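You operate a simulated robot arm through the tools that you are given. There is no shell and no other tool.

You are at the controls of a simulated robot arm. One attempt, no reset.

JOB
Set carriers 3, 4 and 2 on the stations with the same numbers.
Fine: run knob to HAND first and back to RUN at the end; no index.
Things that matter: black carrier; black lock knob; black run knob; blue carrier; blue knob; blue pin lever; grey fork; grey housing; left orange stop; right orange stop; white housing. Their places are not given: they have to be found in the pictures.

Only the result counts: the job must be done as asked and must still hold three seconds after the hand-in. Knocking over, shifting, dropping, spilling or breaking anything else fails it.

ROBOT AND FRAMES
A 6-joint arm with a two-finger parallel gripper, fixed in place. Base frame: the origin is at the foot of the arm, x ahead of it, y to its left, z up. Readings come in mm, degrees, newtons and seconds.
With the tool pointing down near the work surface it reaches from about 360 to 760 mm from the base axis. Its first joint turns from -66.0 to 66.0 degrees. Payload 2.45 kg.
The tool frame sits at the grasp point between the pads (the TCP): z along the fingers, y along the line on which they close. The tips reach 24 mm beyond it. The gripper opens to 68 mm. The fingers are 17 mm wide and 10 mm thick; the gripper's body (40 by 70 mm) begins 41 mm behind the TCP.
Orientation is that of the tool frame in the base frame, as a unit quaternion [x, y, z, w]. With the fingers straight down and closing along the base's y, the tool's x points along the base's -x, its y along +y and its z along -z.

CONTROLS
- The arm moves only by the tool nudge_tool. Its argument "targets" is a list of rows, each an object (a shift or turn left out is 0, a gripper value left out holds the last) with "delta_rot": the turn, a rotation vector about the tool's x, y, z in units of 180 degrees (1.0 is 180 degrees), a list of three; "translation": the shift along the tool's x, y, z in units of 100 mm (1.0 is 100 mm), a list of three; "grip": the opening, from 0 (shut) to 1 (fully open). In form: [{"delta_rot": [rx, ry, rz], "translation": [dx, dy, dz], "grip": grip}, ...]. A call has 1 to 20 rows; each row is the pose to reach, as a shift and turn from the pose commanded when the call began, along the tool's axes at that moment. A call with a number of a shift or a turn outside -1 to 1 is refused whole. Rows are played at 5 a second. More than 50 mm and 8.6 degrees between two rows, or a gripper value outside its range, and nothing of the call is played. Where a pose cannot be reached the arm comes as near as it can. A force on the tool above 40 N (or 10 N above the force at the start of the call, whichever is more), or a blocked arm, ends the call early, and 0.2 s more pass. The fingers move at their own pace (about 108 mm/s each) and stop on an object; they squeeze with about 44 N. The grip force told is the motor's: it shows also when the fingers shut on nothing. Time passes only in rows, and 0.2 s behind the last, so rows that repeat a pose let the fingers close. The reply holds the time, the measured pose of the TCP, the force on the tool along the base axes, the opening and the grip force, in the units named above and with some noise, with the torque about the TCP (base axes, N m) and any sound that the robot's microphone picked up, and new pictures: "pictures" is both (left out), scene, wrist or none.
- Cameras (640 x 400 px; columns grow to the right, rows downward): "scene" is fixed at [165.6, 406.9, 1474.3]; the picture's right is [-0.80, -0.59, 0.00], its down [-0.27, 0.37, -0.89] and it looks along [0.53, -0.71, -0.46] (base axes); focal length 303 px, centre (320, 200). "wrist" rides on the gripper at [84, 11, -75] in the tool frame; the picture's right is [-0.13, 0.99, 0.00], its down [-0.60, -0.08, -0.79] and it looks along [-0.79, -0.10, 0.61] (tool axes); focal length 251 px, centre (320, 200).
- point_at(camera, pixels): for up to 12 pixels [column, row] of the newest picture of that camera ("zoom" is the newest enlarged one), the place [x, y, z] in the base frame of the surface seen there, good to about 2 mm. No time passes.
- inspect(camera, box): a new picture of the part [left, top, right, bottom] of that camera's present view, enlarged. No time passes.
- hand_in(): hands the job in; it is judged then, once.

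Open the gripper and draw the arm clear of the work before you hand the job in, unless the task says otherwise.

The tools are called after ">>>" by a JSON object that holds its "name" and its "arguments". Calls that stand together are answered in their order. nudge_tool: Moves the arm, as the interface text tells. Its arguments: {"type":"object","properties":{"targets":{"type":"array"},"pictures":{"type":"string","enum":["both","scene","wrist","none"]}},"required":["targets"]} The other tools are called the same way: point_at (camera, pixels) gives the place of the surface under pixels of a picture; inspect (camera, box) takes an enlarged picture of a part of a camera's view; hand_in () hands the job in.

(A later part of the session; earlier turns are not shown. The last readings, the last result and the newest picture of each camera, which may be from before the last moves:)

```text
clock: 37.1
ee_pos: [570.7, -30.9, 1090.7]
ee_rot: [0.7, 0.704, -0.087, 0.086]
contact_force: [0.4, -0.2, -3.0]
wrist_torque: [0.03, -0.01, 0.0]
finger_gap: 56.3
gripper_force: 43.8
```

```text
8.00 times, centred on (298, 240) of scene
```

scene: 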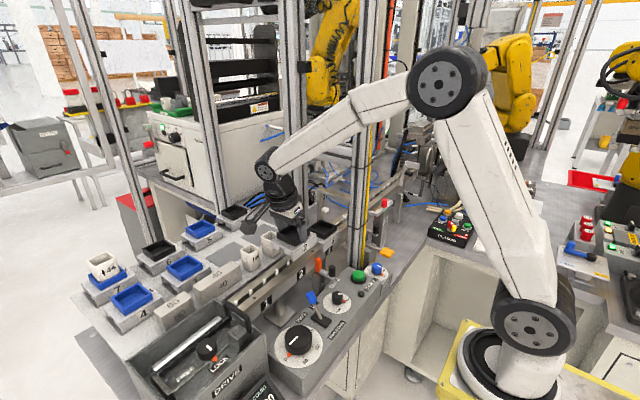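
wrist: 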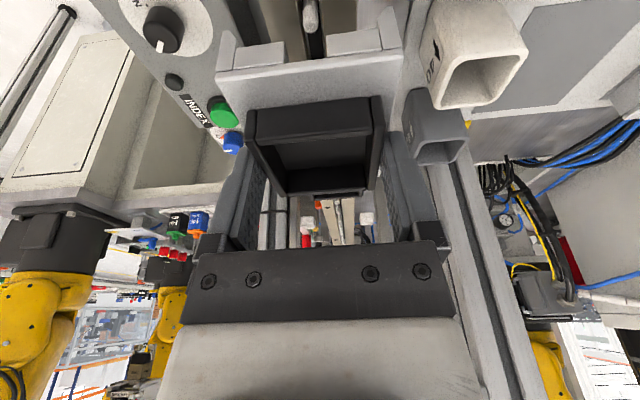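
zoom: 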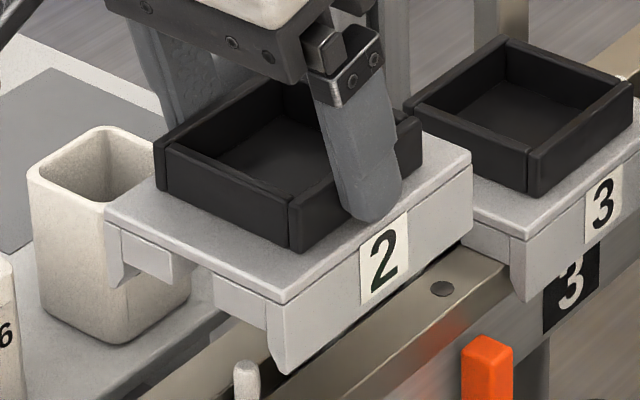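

Carrier 2 is over station 2. I lower to about 8 mm above the seat and measure.

>>> {"name": "nudge_tool", "arguments": {"targets": [{"translation": [0.03, 0, 0.12], "grip": 0.6}, {"translation": [0.06, 0, 0.245], "grip": 0.6}, {"translation": [0.092, 0, 0.369], "grip": 0.6}, {"translation": [0.092, 0, 0.369], "grip": 0.6}], "pictures": "both"}}

>>> {"name": "inspect", "arguments": {"camera": "scene", "box": [265, 230, 325, 274]}}

```text
clock: 38.1
ee_pos: [570.6, -31.8, 1052.9]
ee_rot: [0.699, 0.704, -0.088, 0.087]
contact_force: [0.2, -0.5, -2.2]
wrist_torque: [0.03, 0.0, 0.0]
finger_gap: 56.4
gripper_force: 43.9
```

scene: 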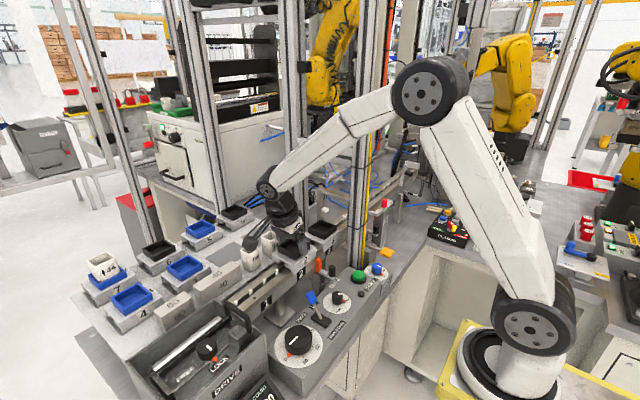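
wrist: 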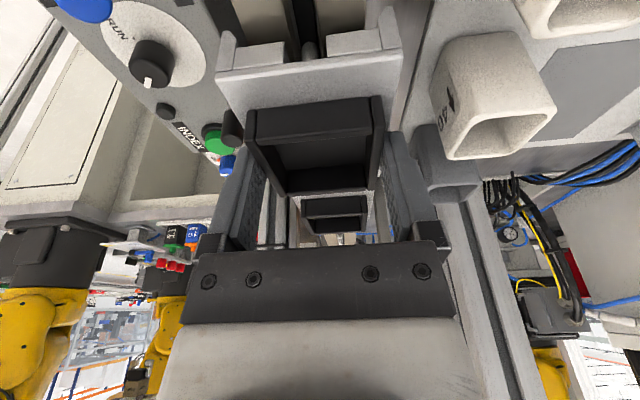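

```text
9.09 times, centred on (295, 252) of scene
```

zoom: 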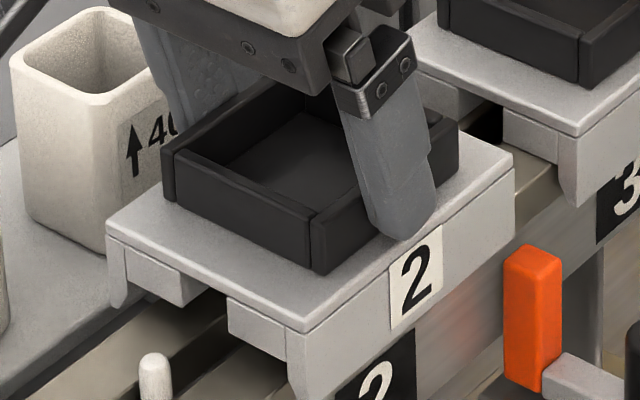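

>>> {"name": "point_at", "arguments": {"camera": "zoom", "pixels": [[112, 240], [300, 325], [508, 160], [295, 350], [125, 265], [180, 285], [232, 315], [284, 340], [412, 275], [155, 365], [376, 385], [535, 260]]}}

```text
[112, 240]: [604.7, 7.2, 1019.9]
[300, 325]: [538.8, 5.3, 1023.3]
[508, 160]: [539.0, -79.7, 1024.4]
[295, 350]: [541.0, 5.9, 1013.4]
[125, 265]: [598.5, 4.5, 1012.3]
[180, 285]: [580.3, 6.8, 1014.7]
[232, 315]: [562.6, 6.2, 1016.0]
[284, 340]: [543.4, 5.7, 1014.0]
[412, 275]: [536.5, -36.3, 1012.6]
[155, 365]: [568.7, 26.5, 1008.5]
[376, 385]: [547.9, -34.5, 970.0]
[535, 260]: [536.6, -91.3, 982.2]
```

The +y face is at 5.9, wanted ≈7.7; I shift +1.8 mm in y, −0.7 mm in x and lower 7 mm.

>>> {"name": "nudge_tool", "arguments": {"targets": [{"translation": [0.0175, -0.007, -0.0044], "grip": 0.6}, {"translation": [0.026, -0.007, 0.03], "grip": 0.6}, {"translation": [0.0345, -0.007, 0.0636], "grip": 0.6}, {"translation": [0.0345, -0.007, 0.0636], "grip": 0.6}], "pictures": "none"}}

>>> {"name": "nudge_tool", "arguments": {"targets": [{"translation": [0.0024, 0, 0.0097], "grip": 0.6}, {"translation": [0.0048, 0, 0.0194], "grip": 0.6}, {"translation": [0.0048, 0, 0.0194], "grip": 0.6}], "pictures": "scene"}}

>>> {"name": "inspect", "arguments": {"camera": "scene", "box": [265, 230, 325, 274]}}

```text
clock: 39.1
ee_pos: [571.1, -28.8, 1045.1]
ee_rot: [0.7, 0.704, -0.086, 0.086]
contact_force: [0.0, 0.9, -3.8]
wrist_torque: [0.02, 0.03, 0.01]
finger_gap: 56.5
gripper_force: 44.0
```

```text
clock: 40.0
ee_pos: [570.0, -28.9, 1043.9]
ee_rot: [0.7, 0.704, -0.086, 0.084]
contact_force: [-0.1, -0.2, -3.4]
wrist_torque: [0.0, -0.03, -0.02]
finger_gap: 56.4
gripper_force: 44.0
```

scene: 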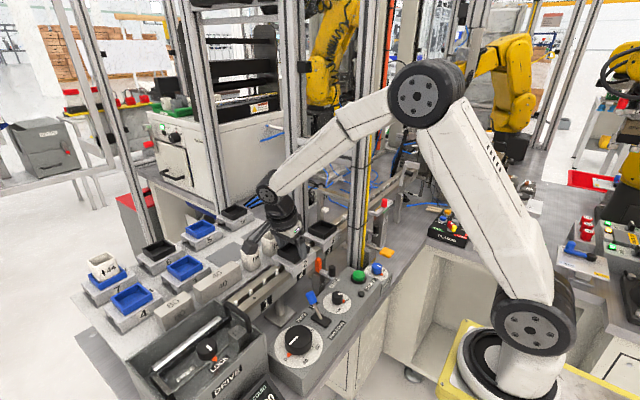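

```text
9.09 times, centred on (295, 252) of scene
```

zoom: 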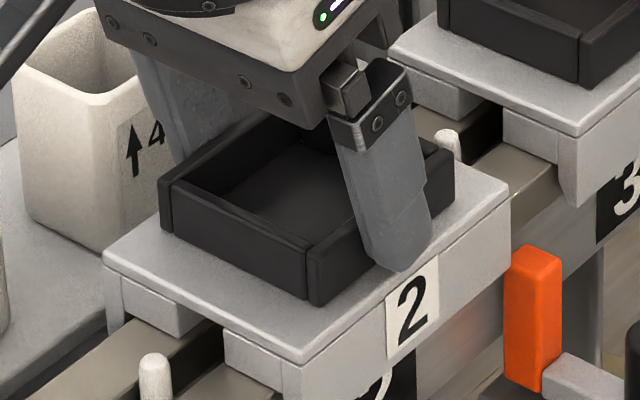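

>>> {"name": "point_at", "arguments": {"camera": "zoom", "pixels": [[110, 268], [298, 355], [503, 195], [292, 375], [125, 300], [175, 315], [230, 345], [275, 370], [412, 305], [155, 365], [450, 140], [535, 180]]}}

>>> {"name": "nudge_tool", "arguments": {"targets": [{"translation": [0.0024, 0, 0.0097], "grip": 0.6}, {"translation": [0.0036, 0, 0.0145], "grip": 0.6}, {"translation": [0.0036, 0, 0.0145], "grip": 0.6}], "pictures": "none"}}

```text
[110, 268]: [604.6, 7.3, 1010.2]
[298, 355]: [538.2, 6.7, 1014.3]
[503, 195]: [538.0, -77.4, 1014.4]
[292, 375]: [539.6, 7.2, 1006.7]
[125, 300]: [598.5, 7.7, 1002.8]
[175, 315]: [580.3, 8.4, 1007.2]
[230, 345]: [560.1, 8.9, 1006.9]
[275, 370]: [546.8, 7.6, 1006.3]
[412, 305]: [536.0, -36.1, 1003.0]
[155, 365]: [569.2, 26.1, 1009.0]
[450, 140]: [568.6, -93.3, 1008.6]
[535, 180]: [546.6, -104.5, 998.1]
```

```text
clock: 40.8
ee_pos: [570.8, -29.8, 1043.2]
ee_rot: [0.7, 0.704, -0.085, 0.087]
contact_force: [-5.1, -2.8, 18.3]
wrist_torque: [0.31, 0.54, 0.12]
finger_gap: 56.5
gripper_force: 44.3
```

The carrier sits centred (+y face 7.7) and contact is 18 N. I release and rise.

>>> {"name": "nudge_tool", "arguments": {"targets": [{"grip": 1}, {"grip": 1}, {"translation": [-0.024, 0, -0.097], "grip": 1}, {"translation": [-0.073, 0, -0.29], "grip": 1}, {"translation": [-0.145, 0, -0.582], "grip": 1}, {"translation": [-0.145, 0, -0.582], "grip": 1}]}}

>>> {"name": "inspect", "arguments": {"camera": "scene", "box": [265, 225, 345, 279]}}

```text
clock: 42.1
ee_pos: [569.2, -31.2, 1104.1]
ee_rot: [0.699, 0.705, -0.086, 0.086]
contact_force: [0.7, 0.4, 0.2]
wrist_torque: [-0.02, 0.0, 0.01]
finger_gap: 68.0
gripper_force: 0.1
```

scene: 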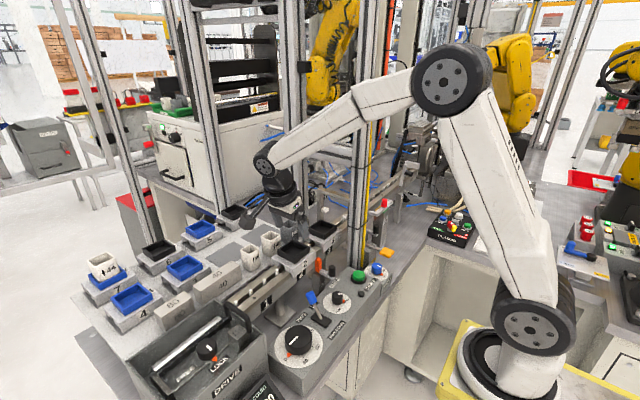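
wrist: 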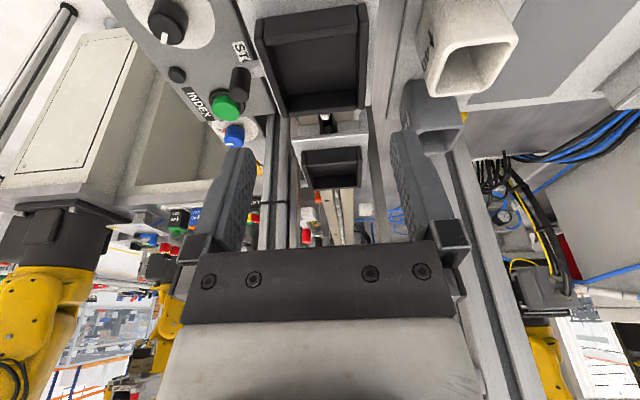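

```text
7.41 times, centred on (305, 252) of scene
```

zoom: 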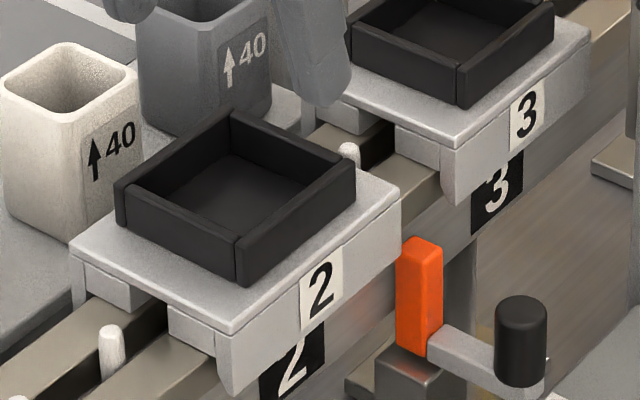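

Carriers 2 and 3 are placed. Now carrier 4: it is beyond straight-down reach, so I will pick it with the fingers closing along y and tilted outward. First I level the hand and swing toward +y.

>>> {"name": "nudge_tool", "arguments": {"targets": [{"delta_rot": [0, 0.0195, 0], "translation": [0.236, 0.05, -0.085], "grip": 1}, {"delta_rot": [0, 0.039, 0], "translation": [0.473, 0.1, -0.17], "grip": 1}, {"delta_rot": [0, 0.0584, 0], "translation": [0.71, 0.15, -0.254], "grip": 1}, {"delta_rot": [0, 0.0778, 0], "translation": [0.946, 0.2, -0.339], "grip": 1}, {"delta_rot": [0, 0.0778, 0], "translation": [0.946, 0.2, -0.339], "grip": 1}], "pictures": "none"}}

>>> {"name": "nudge_tool", "arguments": {"targets": [{"delta_rot": [0, 0, -0.046], "translation": [0.08, 0.045, 0], "grip": 1}, {"delta_rot": [0, 0, -0.092], "translation": [0.16, 0.09, 0], "grip": 1}, {"delta_rot": [0, 0, -0.138], "translation": [0.245, 0.136, 0], "grip": 1}, {"delta_rot": [0, 0, -0.184], "translation": [0.33, 0.18, 0], "grip": 1}, {"delta_rot": [0, 0, -0.23], "translation": [0.41, 0.227, 0], "grip": 1}, {"delta_rot": [0, 0, -0.276], "translation": [0.49, 0.27, 0], "grip": 1}, {"delta_rot": [0, 0, -0.322], "translation": [0.57, 0.318, 0], "grip": 1}, {"delta_rot": [0, 0, -0.368], "translation": [0.655, 0.36, 0], "grip": 1}, {"delta_rot": [0, 0, -0.414], "translation": [0.74, 0.41, 0], "grip": 1}, {"delta_rot": [0, 0, -0.46], "translation": [0.82, 0.455, 0], "grip": 1}, {"delta_rot": [0, 0, -0.5], "translation": [0.9, 0.5, 0], "grip": 1}, {"delta_rot": [0, 0, -0.5], "translation": [0.9, 0.5, 0], "grip": 1}]}}

```text
clock: 43.4
ee_pos: [589.8, 69.9, 1113.5]
ee_rot: [0.705, 0.709, -0.001, -0.001]
contact_force: [0.1, 0.5, 0.0]
wrist_torque: [0.03, 0.01, -0.02]
finger_gap: 67.6
gripper_force: 0.1
```

```text
clock: 46.0
ee_pos: [640.4, 160.7, 1111.8]
ee_rot: [-0.004, 1.0, -0.001, -0.001]
contact_force: [0.2, -0.6, 0.3]
wrist_torque: [0.02, 0.01, -0.02]
finger_gap: 67.9
gripper_force: 0.2
```

scene: 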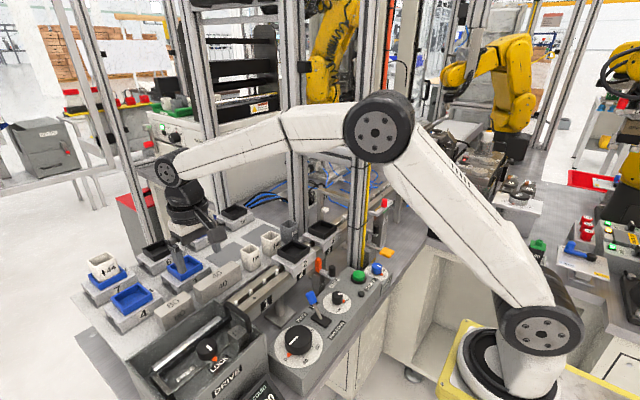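
wrist: 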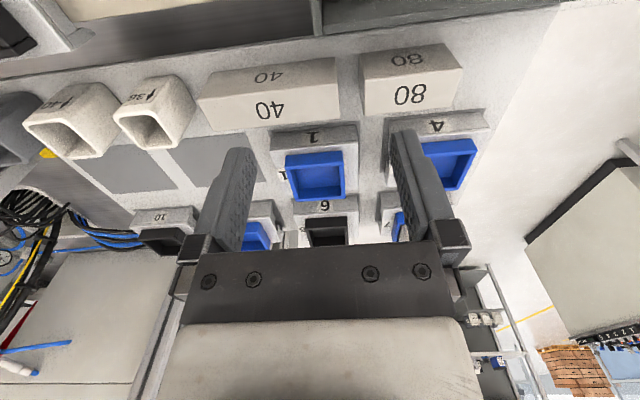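

Hand is level at yaw 0 above block 40. I move toward carrier 4 while tilting the fingers 20° outward (+x).

>>> {"name": "nudge_tool", "arguments": {"targets": [{"delta_rot": [0, -0.0222, 0], "translation": [-0.19, 0.19, 0.04], "grip": 1}, {"delta_rot": [0, -0.0444, 0], "translation": [-0.38, 0.38, 0.08], "grip": 1}, {"delta_rot": [0, -0.0667, 0.001], "translation": [-0.57, 0.57, 0.12], "grip": 1}, {"delta_rot": [0, -0.0889, 0.002], "translation": [-0.76, 0.76, 0.16], "grip": 1}, {"delta_rot": [0, -0.1111, 0.0025], "translation": [-0.95, 0.95, 0.2], "grip": 1}, {"delta_rot": [0, -0.1111, 0.0025], "translation": [-0.95, 0.95, 0.2], "grip": 1}]}}

>>> {"name": "inspect", "arguments": {"camera": "wrist", "box": [180, 0, 480, 240]}}

```text
clock: 47.4
ee_pos: [734.3, 257.1, 1090.8]
ee_rot: [0.001, 0.985, 0.0, 0.174]
contact_force: [0.5, 0.4, 0.3]
wrist_torque: [0.0, -0.03, 0.02]
finger_gap: 68.0
gripper_force: 0.1
```

scene: 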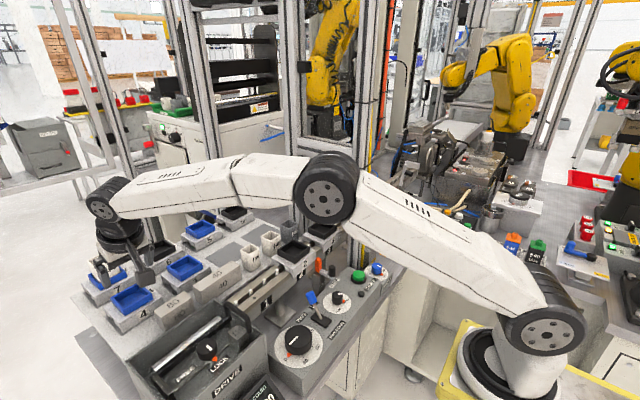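
wrist: 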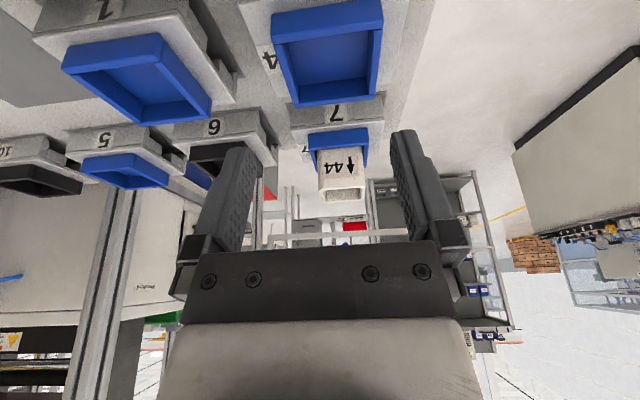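

```text
1.67 times, centred on (330, 120) of wrist
```

zoom: 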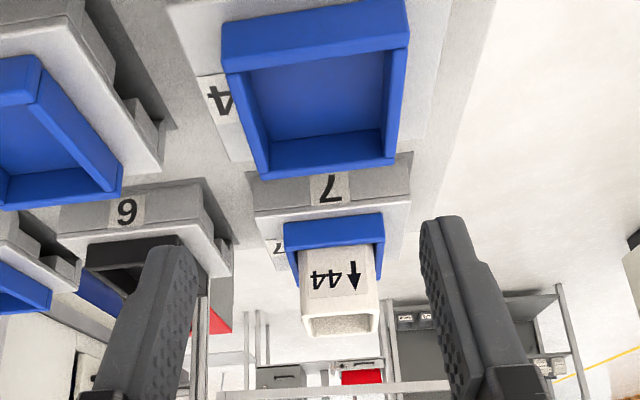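

I measure carrier 4's tray with the wrist camera, plus the neighbouring carrier 7 and its cup.

>>> {"name": "point_at", "arguments": {"camera": "wrist", "pixels": [[276, 40], [380, 30], [285, 80], [374, 70], [294, 102], [368, 94], [325, 60], [330, 99], [325, 35], [340, 150], [325, 195], [318, 140]]}}

```text
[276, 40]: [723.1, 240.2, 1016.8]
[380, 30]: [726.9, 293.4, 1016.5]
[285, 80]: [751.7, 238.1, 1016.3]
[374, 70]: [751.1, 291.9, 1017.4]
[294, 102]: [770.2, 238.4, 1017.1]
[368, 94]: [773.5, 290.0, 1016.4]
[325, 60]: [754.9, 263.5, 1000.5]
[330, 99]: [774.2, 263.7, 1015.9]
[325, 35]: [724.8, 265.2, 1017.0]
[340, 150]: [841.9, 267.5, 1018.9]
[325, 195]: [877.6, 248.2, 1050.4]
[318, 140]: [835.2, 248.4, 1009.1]
```

Tray 4 centre ≈ (749.5, 265.7). I move over it to z≈1050, just above the tray.

>>> {"name": "nudge_tool", "arguments": {"targets": [{"translation": [-0.03, 0.091, 0.1], "grip": 1}, {"translation": [0.02, 0.091, 0.25], "grip": 1}, {"translation": [0.065, 0.091, 0.412], "grip": 1}, {"translation": [0.065, 0.091, 0.412], "grip": 1}]}}

>>> {"name": "inspect", "arguments": {"camera": "wrist", "box": [180, 0, 480, 240]}}

>>> {"name": "inspect", "arguments": {"camera": "scene", "box": [70, 230, 190, 320]}}

```text
clock: 48.4
ee_pos: [741.1, 266.9, 1050.5]
ee_rot: [0.0, 0.985, 0.0, 0.173]
contact_force: [0.6, -0.9, -0.5]
wrist_torque: [0.01, -0.01, 0.02]
finger_gap: 68.2
gripper_force: 0.0
```

scene: 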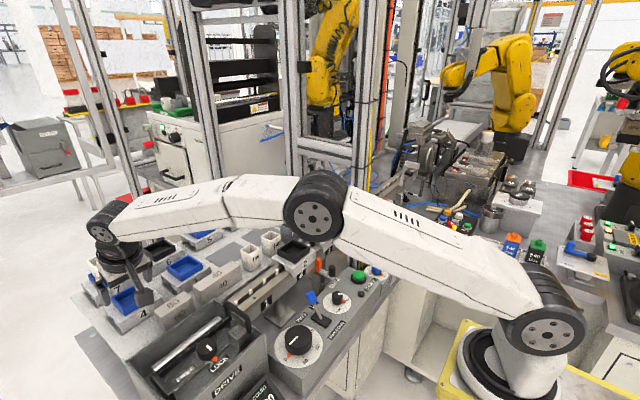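
wrist: 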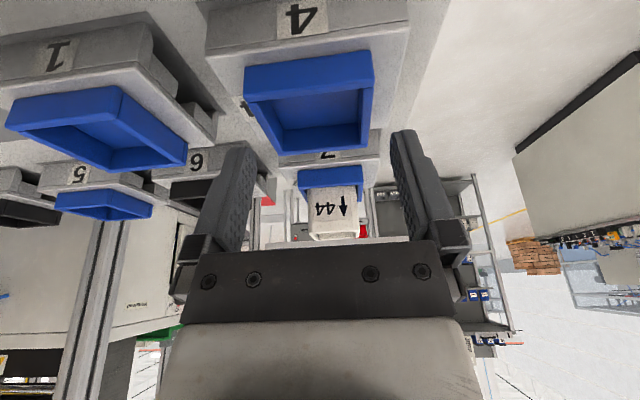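

```text
1.67 times, centred on (330, 120) of wrist
```

zoom: 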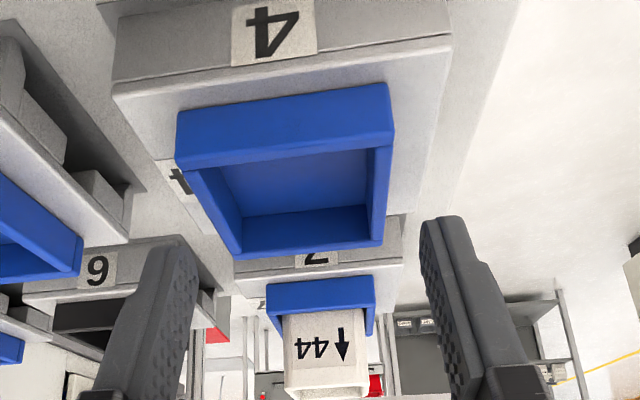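

```text
4.44 times, centred on (130, 275) of scene
```

zoom: 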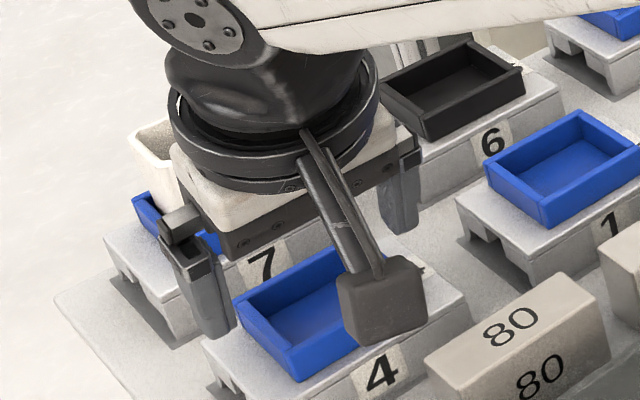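

Carrier 4's tray lies between the fingers. I lower 24 mm vertically and close.

>>> {"name": "nudge_tool", "arguments": {"targets": [{"translation": [0.03, 0, 0.08], "grip": 1}, {"translation": [0.06, 0, 0.16], "grip": 1}, {"translation": [0.082, 0, 0.226], "grip": 1}, {"translation": [0.082, 0, 0.226], "grip": 1}]}}

>>> {"name": "inspect", "arguments": {"camera": "wrist", "box": [180, 0, 480, 240]}}

```text
clock: 49.4
ee_pos: [743.1, 267.1, 1026.7]
ee_rot: [0.0, 0.985, 0.0, 0.173]
contact_force: [-0.5, 0.3, 0.4]
wrist_torque: [0.0, 0.01, 0.01]
finger_gap: 68.2
gripper_force: 0.0
```

scene: 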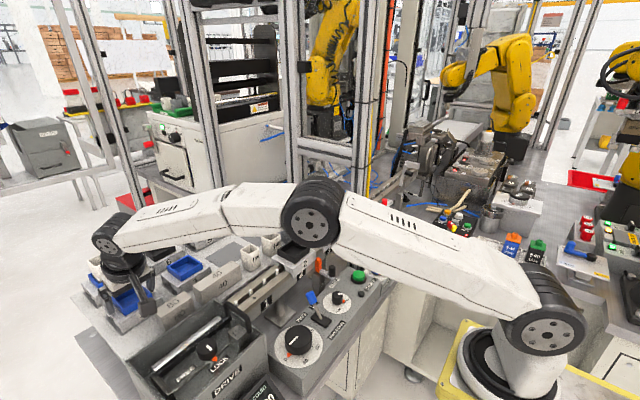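
wrist: 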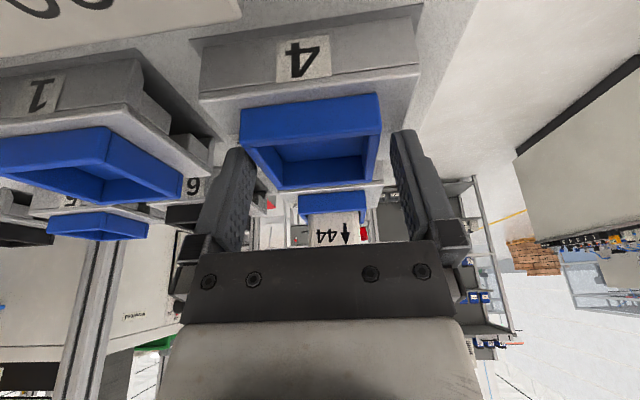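

```text
1.67 times, centred on (330, 120) of wrist
```

zoom: 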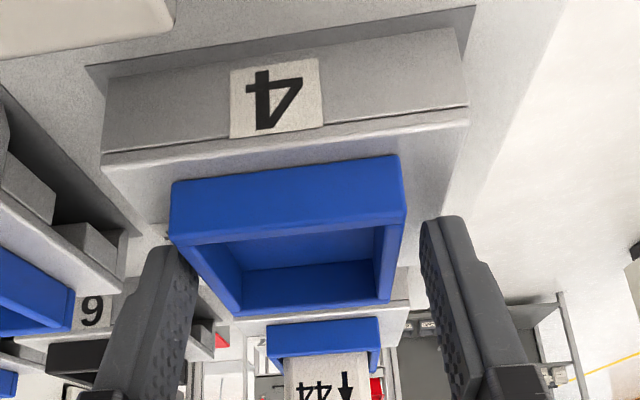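

The tray is about 2 mm to −y of the pad centre (cols 240–380 vs 247–383 when centred). I correct and close.

>>> {"name": "nudge_tool", "arguments": {"targets": [{"translation": [0, -0.018, 0], "grip": 1}, {"translation": [0, -0.018, 0], "grip": 0.6}, {"translation": [0, -0.018, 0], "grip": 0.6}, {"translation": [0, -0.018, 0], "grip": 0.6}], "pictures": "wrist"}}

```text
clock: 50.4
ee_pos: [742.2, 264.4, 1026.7]
ee_rot: [0.0, 0.985, -0.001, 0.173]
contact_force: [0.4, 0.1, 0.0]
wrist_torque: [0.06, -0.04, 0.02]
finger_gap: 56.6
gripper_force: 44.1
```

wrist: 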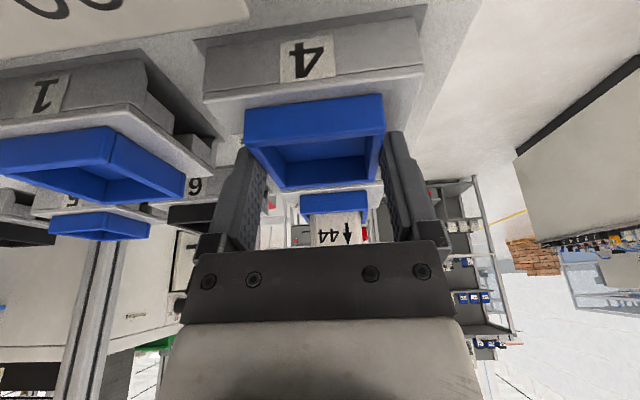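

Held (gap 56.6 mm). I lift 75 mm straight up.

>>> {"name": "nudge_tool", "arguments": {"targets": [{"translation": [-0.017, 0, -0.047], "grip": 0.6}, {"translation": [-0.034, 0, -0.094], "grip": 0.6}, {"translation": [-0.103, 0, -0.282], "grip": 0.6}, {"translation": [-0.18, 0, -0.494], "grip": 0.6}, {"translation": [-0.257, 0, -0.705], "grip": 0.6}, {"translation": [-0.257, 0, -0.705], "grip": 0.6}]}}

>>> {"name": "inspect", "arguments": {"camera": "scene", "box": [70, 230, 190, 320]}}

```text
clock: 51.8
ee_pos: [742.2, 264.9, 1101.5]
ee_rot: [0.001, 0.985, 0.0, 0.173]
contact_force: [0.2, 0.0, -2.5]
wrist_torque: [0.0, 0.01, 0.04]
finger_gap: 56.3
gripper_force: 44.3
```

scene: 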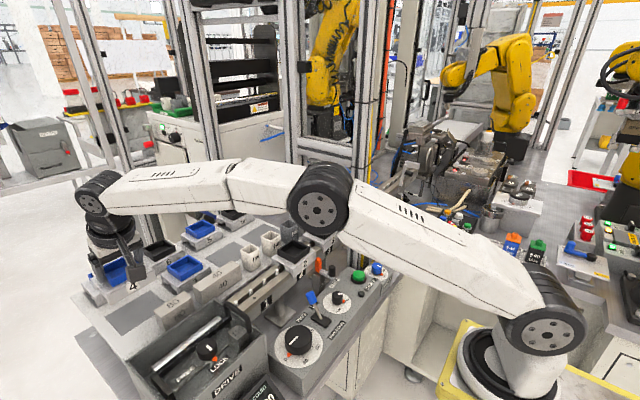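
wrist: 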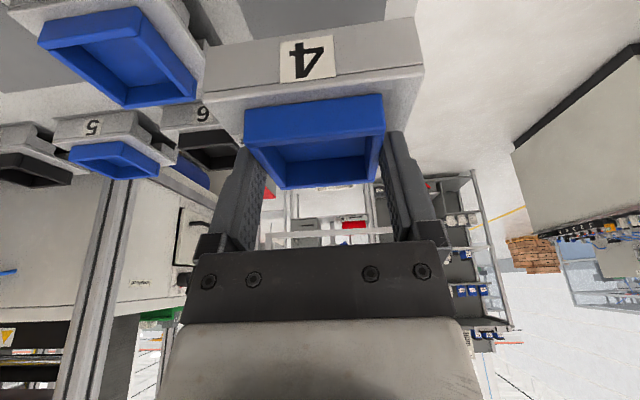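

```text
4.44 times, centred on (130, 275) of scene
```

zoom: 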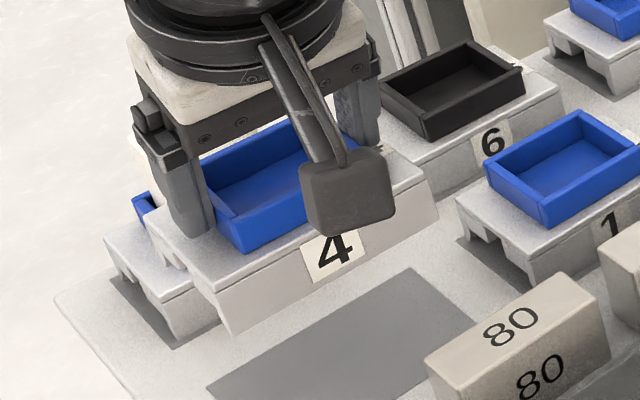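

Carrier 4 is lifted level. I carry it along −y, over carrier 1, toward the free spot where carrier 2 stood.

>>> {"name": "nudge_tool", "arguments": {"targets": [{"translation": [0, -0.3, 0], "grip": 0.6}, {"translation": [0, -0.65, 0], "grip": 0.6}, {"translation": [0, -1.0, 0], "grip": 0.6}], "pictures": "none"}}

>>> {"name": "nudge_tool", "arguments": {"targets": [{"translation": [0, -0.35, 0], "grip": 0.6}, {"translation": [0, -0.7, 0], "grip": 0.6}, {"translation": [0, -1.0, 0], "grip": 0.6}], "pictures": "none"}}

>>> {"name": "nudge_tool", "arguments": {"targets": [{"translation": [0, -0.25, 0], "grip": 0.6}, {"translation": [0, -0.38, 0], "grip": 0.6}, {"translation": [0, -0.38, 0], "grip": 0.6}]}}

```text
clock: 52.5
ee_pos: [740.4, 166.3, 1102.2]
ee_rot: [0.001, 0.985, -0.001, 0.173]
contact_force: [0.0, 0.4, -2.7]
wrist_torque: [-0.01, 0.0, 0.0]
finger_gap: 56.3
gripper_force: 43.9
```

```text
clock: 53.4
ee_pos: [742.8, 65.2, 1100.9]
ee_rot: [0.001, 0.985, 0.001, 0.172]
contact_force: [0.1, -0.5, -2.7]
wrist_torque: [0.0, 0.03, 0.02]
finger_gap: 56.5
gripper_force: 44.0
```

```text
clock: 54.1
ee_pos: [741.0, 26.1, 1101.7]
ee_rot: [0.001, 0.985, 0.0, 0.172]
contact_force: [0.8, 1.2, -3.0]
wrist_torque: [-0.01, 0.02, -0.01]
finger_gap: 56.6
gripper_force: 43.2
```

scene: 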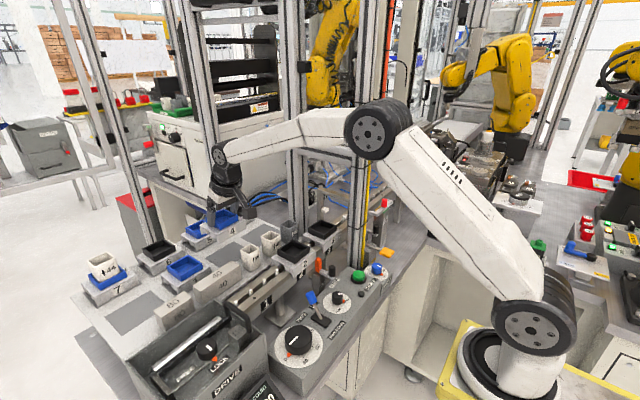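
wrist: 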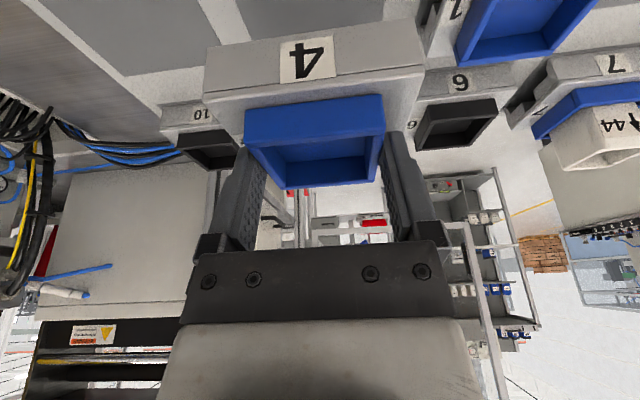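

Carrier 4 is above the free spot; the camera will pass about 20 mm above the 36 cup. I lower most of the way.

>>> {"name": "nudge_tool", "arguments": {"targets": [{"translation": [0.08, 0, 0.22], "grip": 0.6}, {"translation": [0.16, 0, 0.44], "grip": 0.6}, {"translation": [0.232, 0, 0.639], "grip": 0.6}, {"translation": [0.232, 0, 0.639], "grip": 0.6}]}}

>>> {"name": "inspect", "arguments": {"camera": "scene", "box": [180, 190, 280, 265]}}

```text
clock: 55.1
ee_pos: [741.4, 26.4, 1031.6]
ee_rot: [0.001, 0.985, 0.0, 0.173]
contact_force: [-0.3, -0.2, -2.4]
wrist_torque: [0.01, 0.05, 0.0]
finger_gap: 56.6
gripper_force: 44.1
```

scene: 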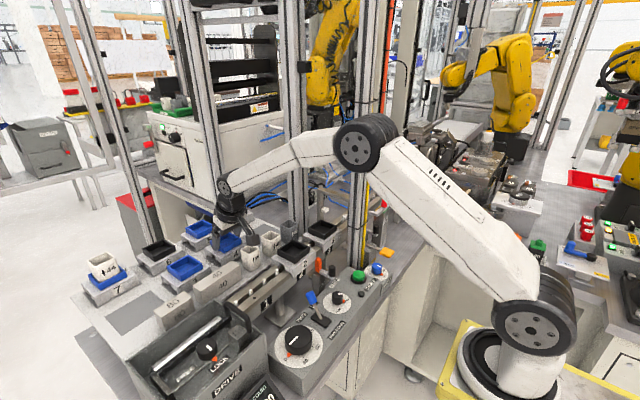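
wrist: 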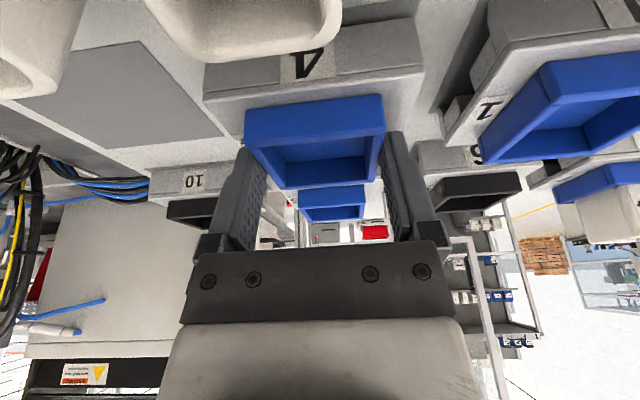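

```text
5.33 times, centred on (230, 228) of scene
```

zoom: 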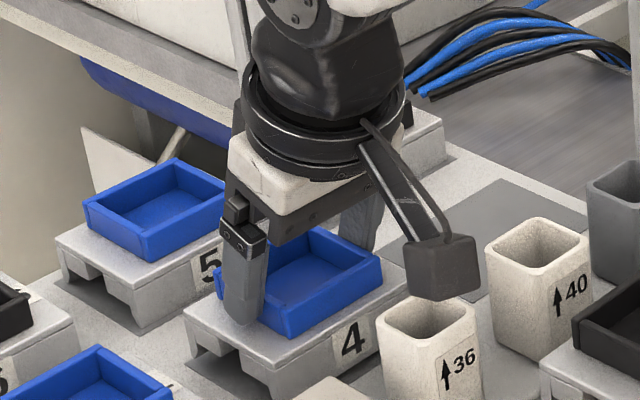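

I lower another 6 mm, then creep to contact.

>>> {"name": "nudge_tool", "arguments": {"targets": [{"translation": [0.01, 0, 0.028], "grip": 0.6}, {"translation": [0.0205, 0, 0.0564], "grip": 0.6}, {"translation": [0.0205, 0, 0.0564], "grip": 0.6}], "pictures": "none"}}

>>> {"name": "nudge_tool", "arguments": {"targets": [{"translation": [0.0017, 0, 0.0047], "grip": 0.6}, {"translation": [0.0034, 0, 0.0094], "grip": 0.6}, {"translation": [0.0034, 0, 0.0094], "grip": 0.6}], "pictures": "none"}}

```text
clock: 56.0
ee_pos: [741.7, 25.4, 1027.5]
ee_rot: [0.001, 0.985, 0.0, 0.173]
contact_force: [0.2, 0.3, -3.2]
wrist_torque: [0.02, 0.02, 0.0]
finger_gap: 56.4
gripper_force: 44.0
```

```text
clock: 56.8
ee_pos: [741.4, 27.3, 1027.6]
ee_rot: [0.001, 0.985, -0.001, 0.173]
contact_force: [-1.3, 0.9, 1.1]
wrist_torque: [-0.06, 0.15, 0.01]
finger_gap: 56.4
gripper_force: 44.5
```

Contact has just begun (+1 N against −2.7 N weight). I press 0.3 mm more, then release and rise.

>>> {"name": "nudge_tool", "arguments": {"targets": [{"translation": [0.001, 0, 0.003], "grip": 0.6}, {"translation": [0.001, 0, 0.003], "grip": 1}, {"translation": [0.001, 0, 0.003], "grip": 1}, {"translation": [-0.04, 0, -0.12], "grip": 1}, {"translation": [-0.137, 0, -0.376], "grip": 1}, {"translation": [-0.257, 0, -0.705], "grip": 1}, {"translation": [-0.257, 0, -0.705], "grip": 1}]}}

>>> {"name": "inspect", "arguments": {"camera": "scene", "box": [190, 200, 280, 265]}}

```text
clock: 58.4
ee_pos: [741.6, 26.0, 1102.9]
ee_rot: [0.0, 0.985, 0.0, 0.173]
contact_force: [0.5, -0.9, 0.9]
wrist_torque: [0.03, 0.06, 0.01]
finger_gap: 67.9
gripper_force: 0.2
```

scene: 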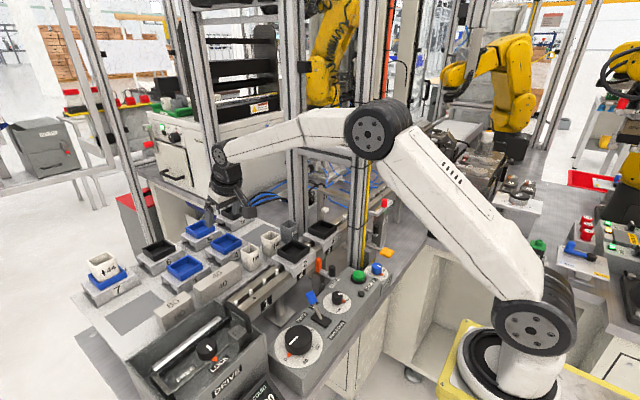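
wrist: 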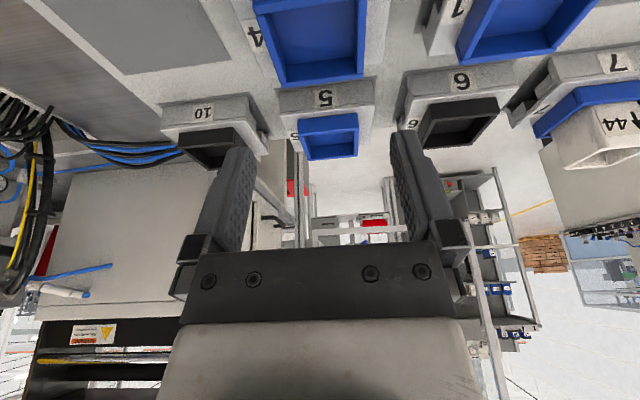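

```text
6.15 times, centred on (235, 232) of scene
```

zoom: 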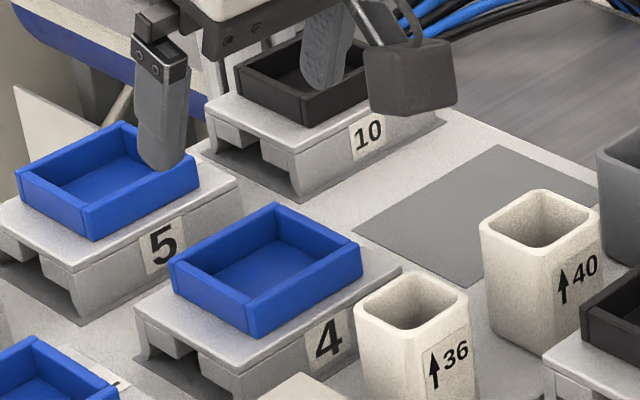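

Carrier 4 stands on the free spot. I measure it.

>>> {"name": "point_at", "arguments": {"camera": "zoom", "pixels": [[173, 262], [275, 207], [357, 243], [250, 303], [252, 325], [138, 308], [236, 365], [398, 270], [325, 340], [215, 350]]}}

>>> {"name": "point_at", "arguments": {"camera": "wrist", "pixels": [[262, 40], [366, 30], [280, 78], [355, 72], [318, 76], [270, 60], [360, 55], [320, 40]]}}

```text
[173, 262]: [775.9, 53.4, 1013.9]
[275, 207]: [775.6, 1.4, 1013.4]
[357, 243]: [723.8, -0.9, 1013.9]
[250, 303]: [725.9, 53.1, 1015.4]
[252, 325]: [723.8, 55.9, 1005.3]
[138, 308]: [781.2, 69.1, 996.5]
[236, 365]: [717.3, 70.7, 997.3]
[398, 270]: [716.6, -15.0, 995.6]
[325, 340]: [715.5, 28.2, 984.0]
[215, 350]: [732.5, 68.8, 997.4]
```

```text
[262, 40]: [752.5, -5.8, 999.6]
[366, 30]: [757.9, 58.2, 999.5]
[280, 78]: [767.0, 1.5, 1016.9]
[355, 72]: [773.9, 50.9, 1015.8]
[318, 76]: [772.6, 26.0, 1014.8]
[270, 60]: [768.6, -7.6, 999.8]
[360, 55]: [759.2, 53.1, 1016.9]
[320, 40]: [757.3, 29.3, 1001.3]
```

Carrier 4: tray centre ≈ (750, 27). Before planning station 4, I measure the "5" post with its red button and clip, the right stop, and the post/hose edges.

>>> {"name": "inspect", "arguments": {"camera": "scene", "box": [340, 170, 420, 225]}}

>>> {"name": "inspect", "arguments": {"camera": "scene", "box": [340, 205, 420, 265]}}

```text
7.27 times, centred on (380, 198) of scene
```

zoom: 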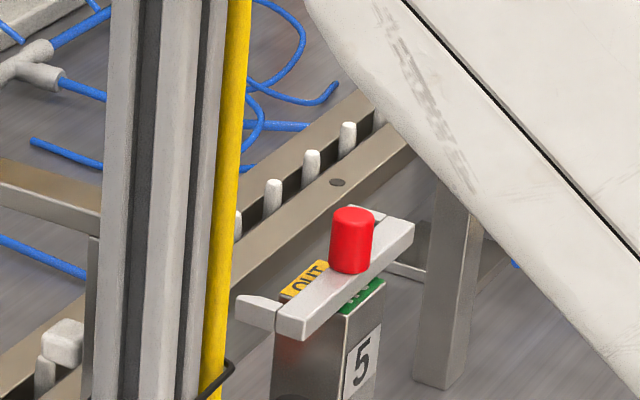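

```text
6.67 times, centred on (380, 235) of scene
```

zoom: 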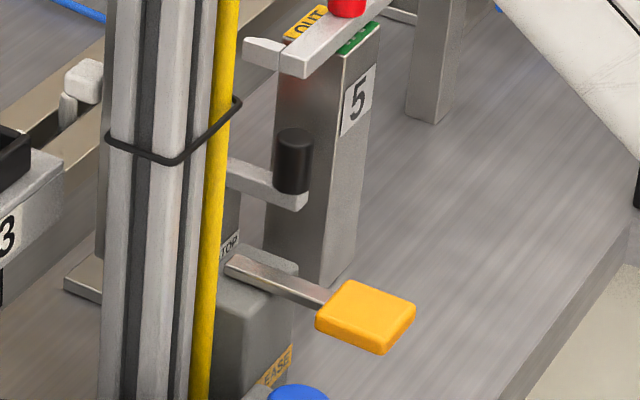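

I measure the clip bar, prongs, red button, hose and right stop.

>>> {"name": "point_at", "arguments": {"camera": "scene", "pixels": [[375.5, 215], [391.5, 202], [370, 212], [384.6, 200], [384.3, 206], [392, 207.5], [388.3, 200], [379, 209], [377, 228], [372, 232], [365.5, 225], [369, 190]]}}

>>> {"name": "point_at", "arguments": {"camera": "scene", "pixels": [[363, 200], [352, 200], [356, 200], [366, 240], [350, 170], [364, 170], [371, 150], [360, 225.5], [344, 217], [340, 190], [344, 180], [320, 190]]}}

```text
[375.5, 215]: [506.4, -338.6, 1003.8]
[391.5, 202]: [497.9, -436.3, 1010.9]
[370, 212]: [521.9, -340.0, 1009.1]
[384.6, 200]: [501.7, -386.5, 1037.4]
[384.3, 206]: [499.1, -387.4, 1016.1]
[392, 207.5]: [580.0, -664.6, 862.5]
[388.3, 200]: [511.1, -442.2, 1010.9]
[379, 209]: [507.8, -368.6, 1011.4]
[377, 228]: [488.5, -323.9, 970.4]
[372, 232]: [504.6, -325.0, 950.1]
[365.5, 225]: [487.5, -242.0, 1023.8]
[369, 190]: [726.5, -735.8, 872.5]
```

```text
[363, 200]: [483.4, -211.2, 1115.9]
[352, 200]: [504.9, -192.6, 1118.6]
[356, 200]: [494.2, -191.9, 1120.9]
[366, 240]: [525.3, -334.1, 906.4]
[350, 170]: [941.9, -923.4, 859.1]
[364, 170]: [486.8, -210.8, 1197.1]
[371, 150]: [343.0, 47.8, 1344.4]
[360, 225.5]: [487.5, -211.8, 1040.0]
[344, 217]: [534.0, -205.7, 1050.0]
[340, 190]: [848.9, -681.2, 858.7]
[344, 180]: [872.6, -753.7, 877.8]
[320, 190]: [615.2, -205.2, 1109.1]
```

The clip stays below z≈1040 and x<525, the hose edge is near y −250: station 4 can be reached with the hand tilted 30° with the wrist on the −y side. I level the hand and back off first.

>>> {"name": "nudge_tool", "arguments": {"targets": [{"delta_rot": [0, 0.022, 0], "translation": [0.14, 0, -0.074], "grip": 1}, {"delta_rot": [0, 0.044, 0], "translation": [0.287, 0, -0.147], "grip": 1}, {"delta_rot": [0, 0.067, 0], "translation": [0.43, 0, -0.22], "grip": 1}, {"delta_rot": [0, 0.089, 0], "translation": [0.575, 0, -0.295], "grip": 1}, {"delta_rot": [0, 0.111, 0], "translation": [0.718, 0, -0.368], "grip": 1}, {"delta_rot": [0, 0.111, 0], "translation": [0.718, 0, -0.368], "grip": 1}], "pictures": "none"}}

>>> {"name": "nudge_tool", "arguments": {"targets": [{"delta_rot": [0, 0, -0.046], "grip": 1}, {"delta_rot": [0, 0, -0.092], "grip": 1}, {"delta_rot": [0, 0, -0.138], "grip": 1}, {"delta_rot": [0, 0, -0.184], "grip": 1}, {"delta_rot": [0, 0, -0.23], "grip": 1}, {"delta_rot": [0, 0, -0.276], "grip": 1}, {"delta_rot": [0, 0, -0.322], "grip": 1}, {"delta_rot": [0, 0, -0.368], "grip": 1}, {"delta_rot": [0, 0, -0.414], "grip": 1}, {"delta_rot": [0, 0, -0.46], "grip": 1}, {"delta_rot": [0, 0, -0.5], "grip": 1}, {"delta_rot": [0, 0, -0.5], "grip": 1}]}}

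```text
clock: 59.8
ee_pos: [662.8, 26.7, 1113.0]
ee_rot: [0.001, 1.0, 0.0, -0.001]
contact_force: [-0.4, 0.9, 1.3]
wrist_torque: [-0.02, -0.01, -0.02]
finger_gap: 68.1
gripper_force: 0.0
```

```text
clock: 62.4
ee_pos: [660.8, 27.0, 1113.9]
ee_rot: [0.707, -0.707, 0.0, 0.001]
contact_force: [-0.3, 0.6, -0.4]
wrist_torque: [0.04, 0.0, -0.02]
finger_gap: 68.2
gripper_force: 0.1
```

scene: 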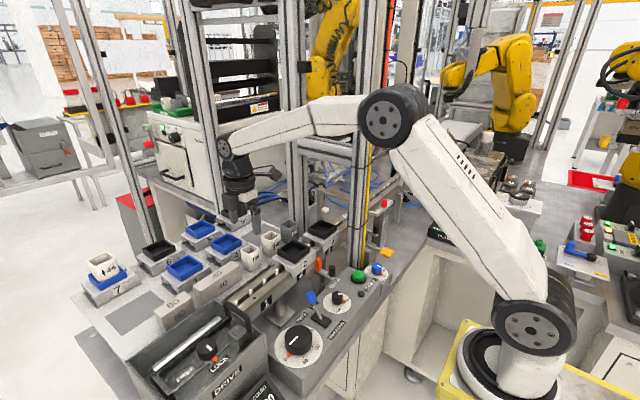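
wrist: 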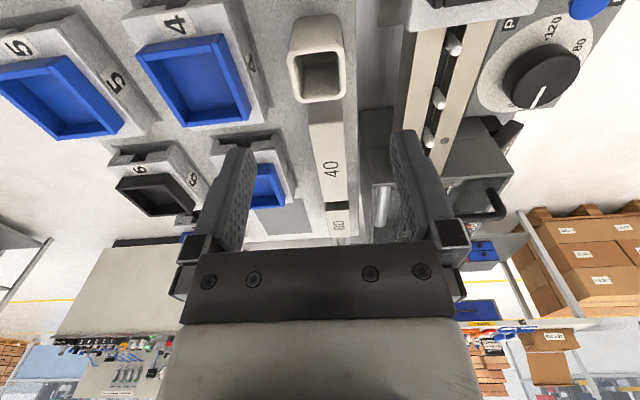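

Orientation is right (camera on the −y side). I tilt 30° and move above carrier 4.

>>> {"name": "nudge_tool", "arguments": {"targets": [{"delta_rot": [0, -0.0333, 0], "translation": [0.022, -0.176, 0.0], "grip": 1}, {"delta_rot": [0, -0.0667, 0], "translation": [0.044, -0.353, 0.05], "grip": 1}, {"delta_rot": [0, -0.1, 0], "translation": [0.065, -0.53, 0.15], "grip": 1}, {"delta_rot": [0, -0.1333, 0], "translation": [0.087, -0.706, 0.25], "grip": 1}, {"delta_rot": [0, -0.1667, 0], "translation": [0.109, -0.882, 0.375], "grip": 1}, {"delta_rot": [0, -0.1667, 0], "translation": [0.109, -0.882, 0.375], "grip": 1}]}}

>>> {"name": "inspect", "arguments": {"camera": "scene", "box": [190, 170, 290, 255]}}

```text
clock: 63.8
ee_pos: [749.3, 14.9, 1072.8]
ee_rot: [0.684, -0.683, -0.184, -0.182]
contact_force: [0.6, -0.1, 0.2]
wrist_torque: [-0.06, -0.01, 0.0]
finger_gap: 68.0
gripper_force: 0.0
```

scene: 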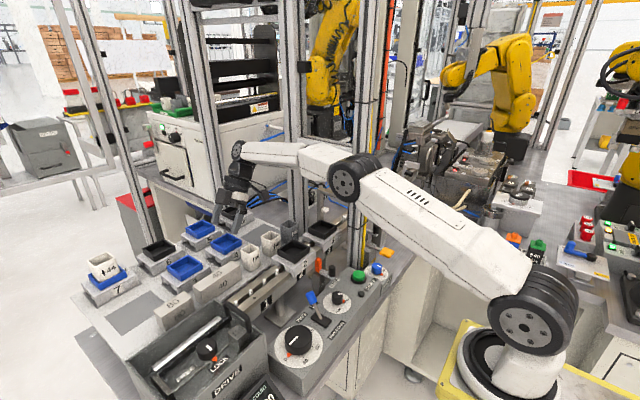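
wrist: 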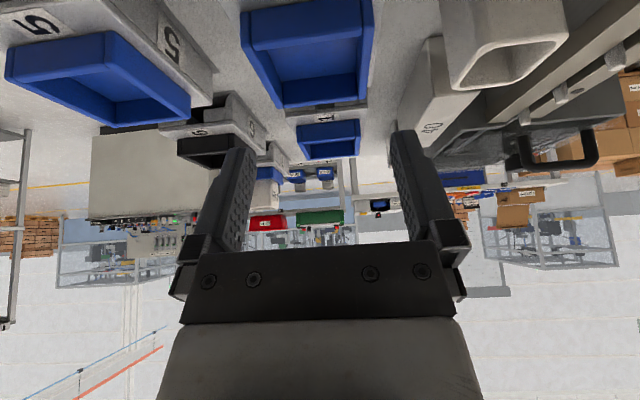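

```text
4.71 times, centred on (240, 212) of scene
```

zoom: 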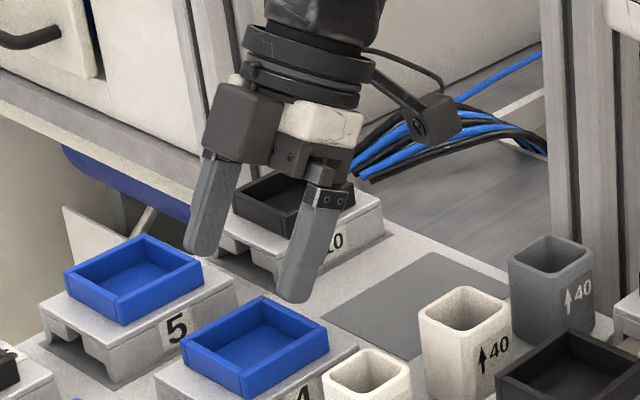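

I measure tray 4 from this view.

>>> {"name": "point_at", "arguments": {"camera": "wrist", "pixels": [[245, 45], [369, 40], [262, 85], [365, 75], [278, 104], [363, 99], [320, 102], [310, 48], [310, 70], [250, 62]]}}

```text
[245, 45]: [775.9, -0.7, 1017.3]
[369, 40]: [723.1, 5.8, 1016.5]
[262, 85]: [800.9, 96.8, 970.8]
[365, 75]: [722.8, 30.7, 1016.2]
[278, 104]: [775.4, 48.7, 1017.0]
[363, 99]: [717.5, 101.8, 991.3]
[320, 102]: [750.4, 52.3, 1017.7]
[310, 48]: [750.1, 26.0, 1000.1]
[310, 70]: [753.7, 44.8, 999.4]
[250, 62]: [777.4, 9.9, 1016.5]
```

I take another reading without moving, to check the height.

>>> {"name": "nudge_tool", "arguments": {"targets": [{"grip": 1}, {"grip": 1}], "pictures": "none"}}

```text
clock: 64.3
ee_pos: [749.6, 14.9, 1074.7]
ee_rot: [-0.682, 0.684, 0.183, 0.183]
contact_force: [-0.2, 0.0, 0.4]
wrist_torque: [0.01, -0.01, -0.04]
finger_gap: 68.0
gripper_force: 0.1
```

Position is as planned. I lower to just above the tray.

>>> {"name": "nudge_tool", "arguments": {"targets": [{"translation": [0.07, 0, 0.12], "grip": 1}, {"translation": [0.145, 0, 0.251], "grip": 1}, {"translation": [0.145, 0, 0.251], "grip": 1}]}}

>>> {"name": "inspect", "arguments": {"camera": "scene", "box": [190, 190, 290, 260]}}

```text
clock: 65.2
ee_pos: [751.0, 14.9, 1046.3]
ee_rot: [-0.682, 0.684, 0.184, 0.183]
contact_force: [-0.8, -0.2, 1.2]
wrist_torque: [-0.01, 0.01, 0.01]
finger_gap: 68.2
gripper_force: 0.1
```

scene: 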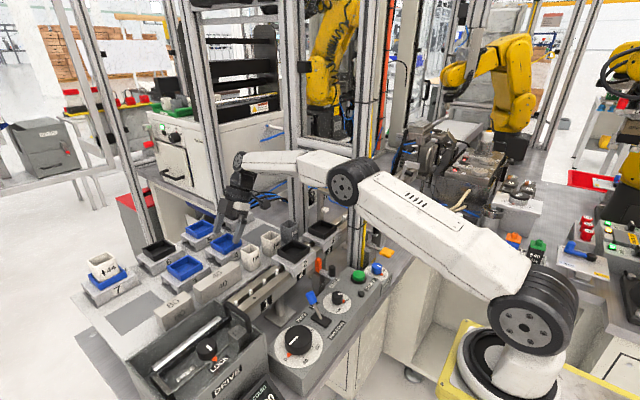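
wrist: 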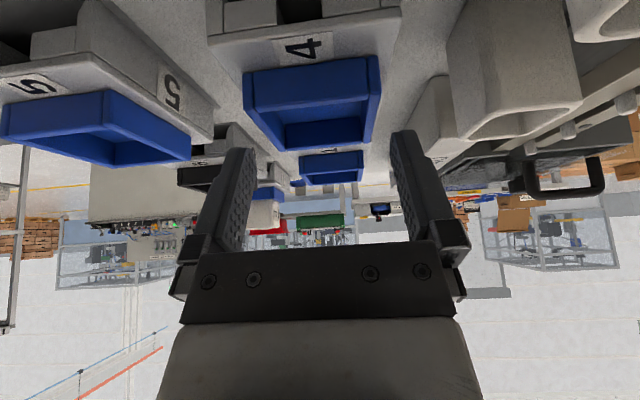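

```text
5.71 times, centred on (240, 225) of scene
```

zoom: 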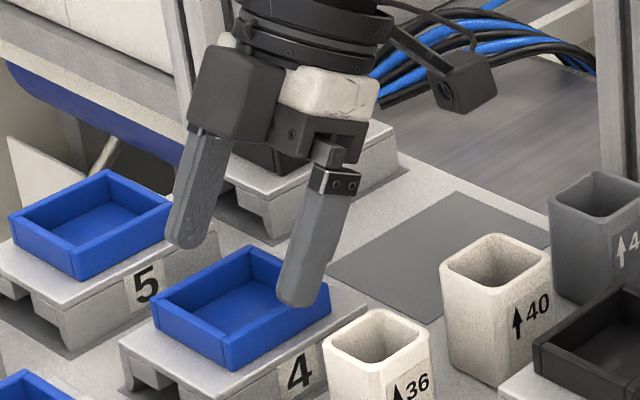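

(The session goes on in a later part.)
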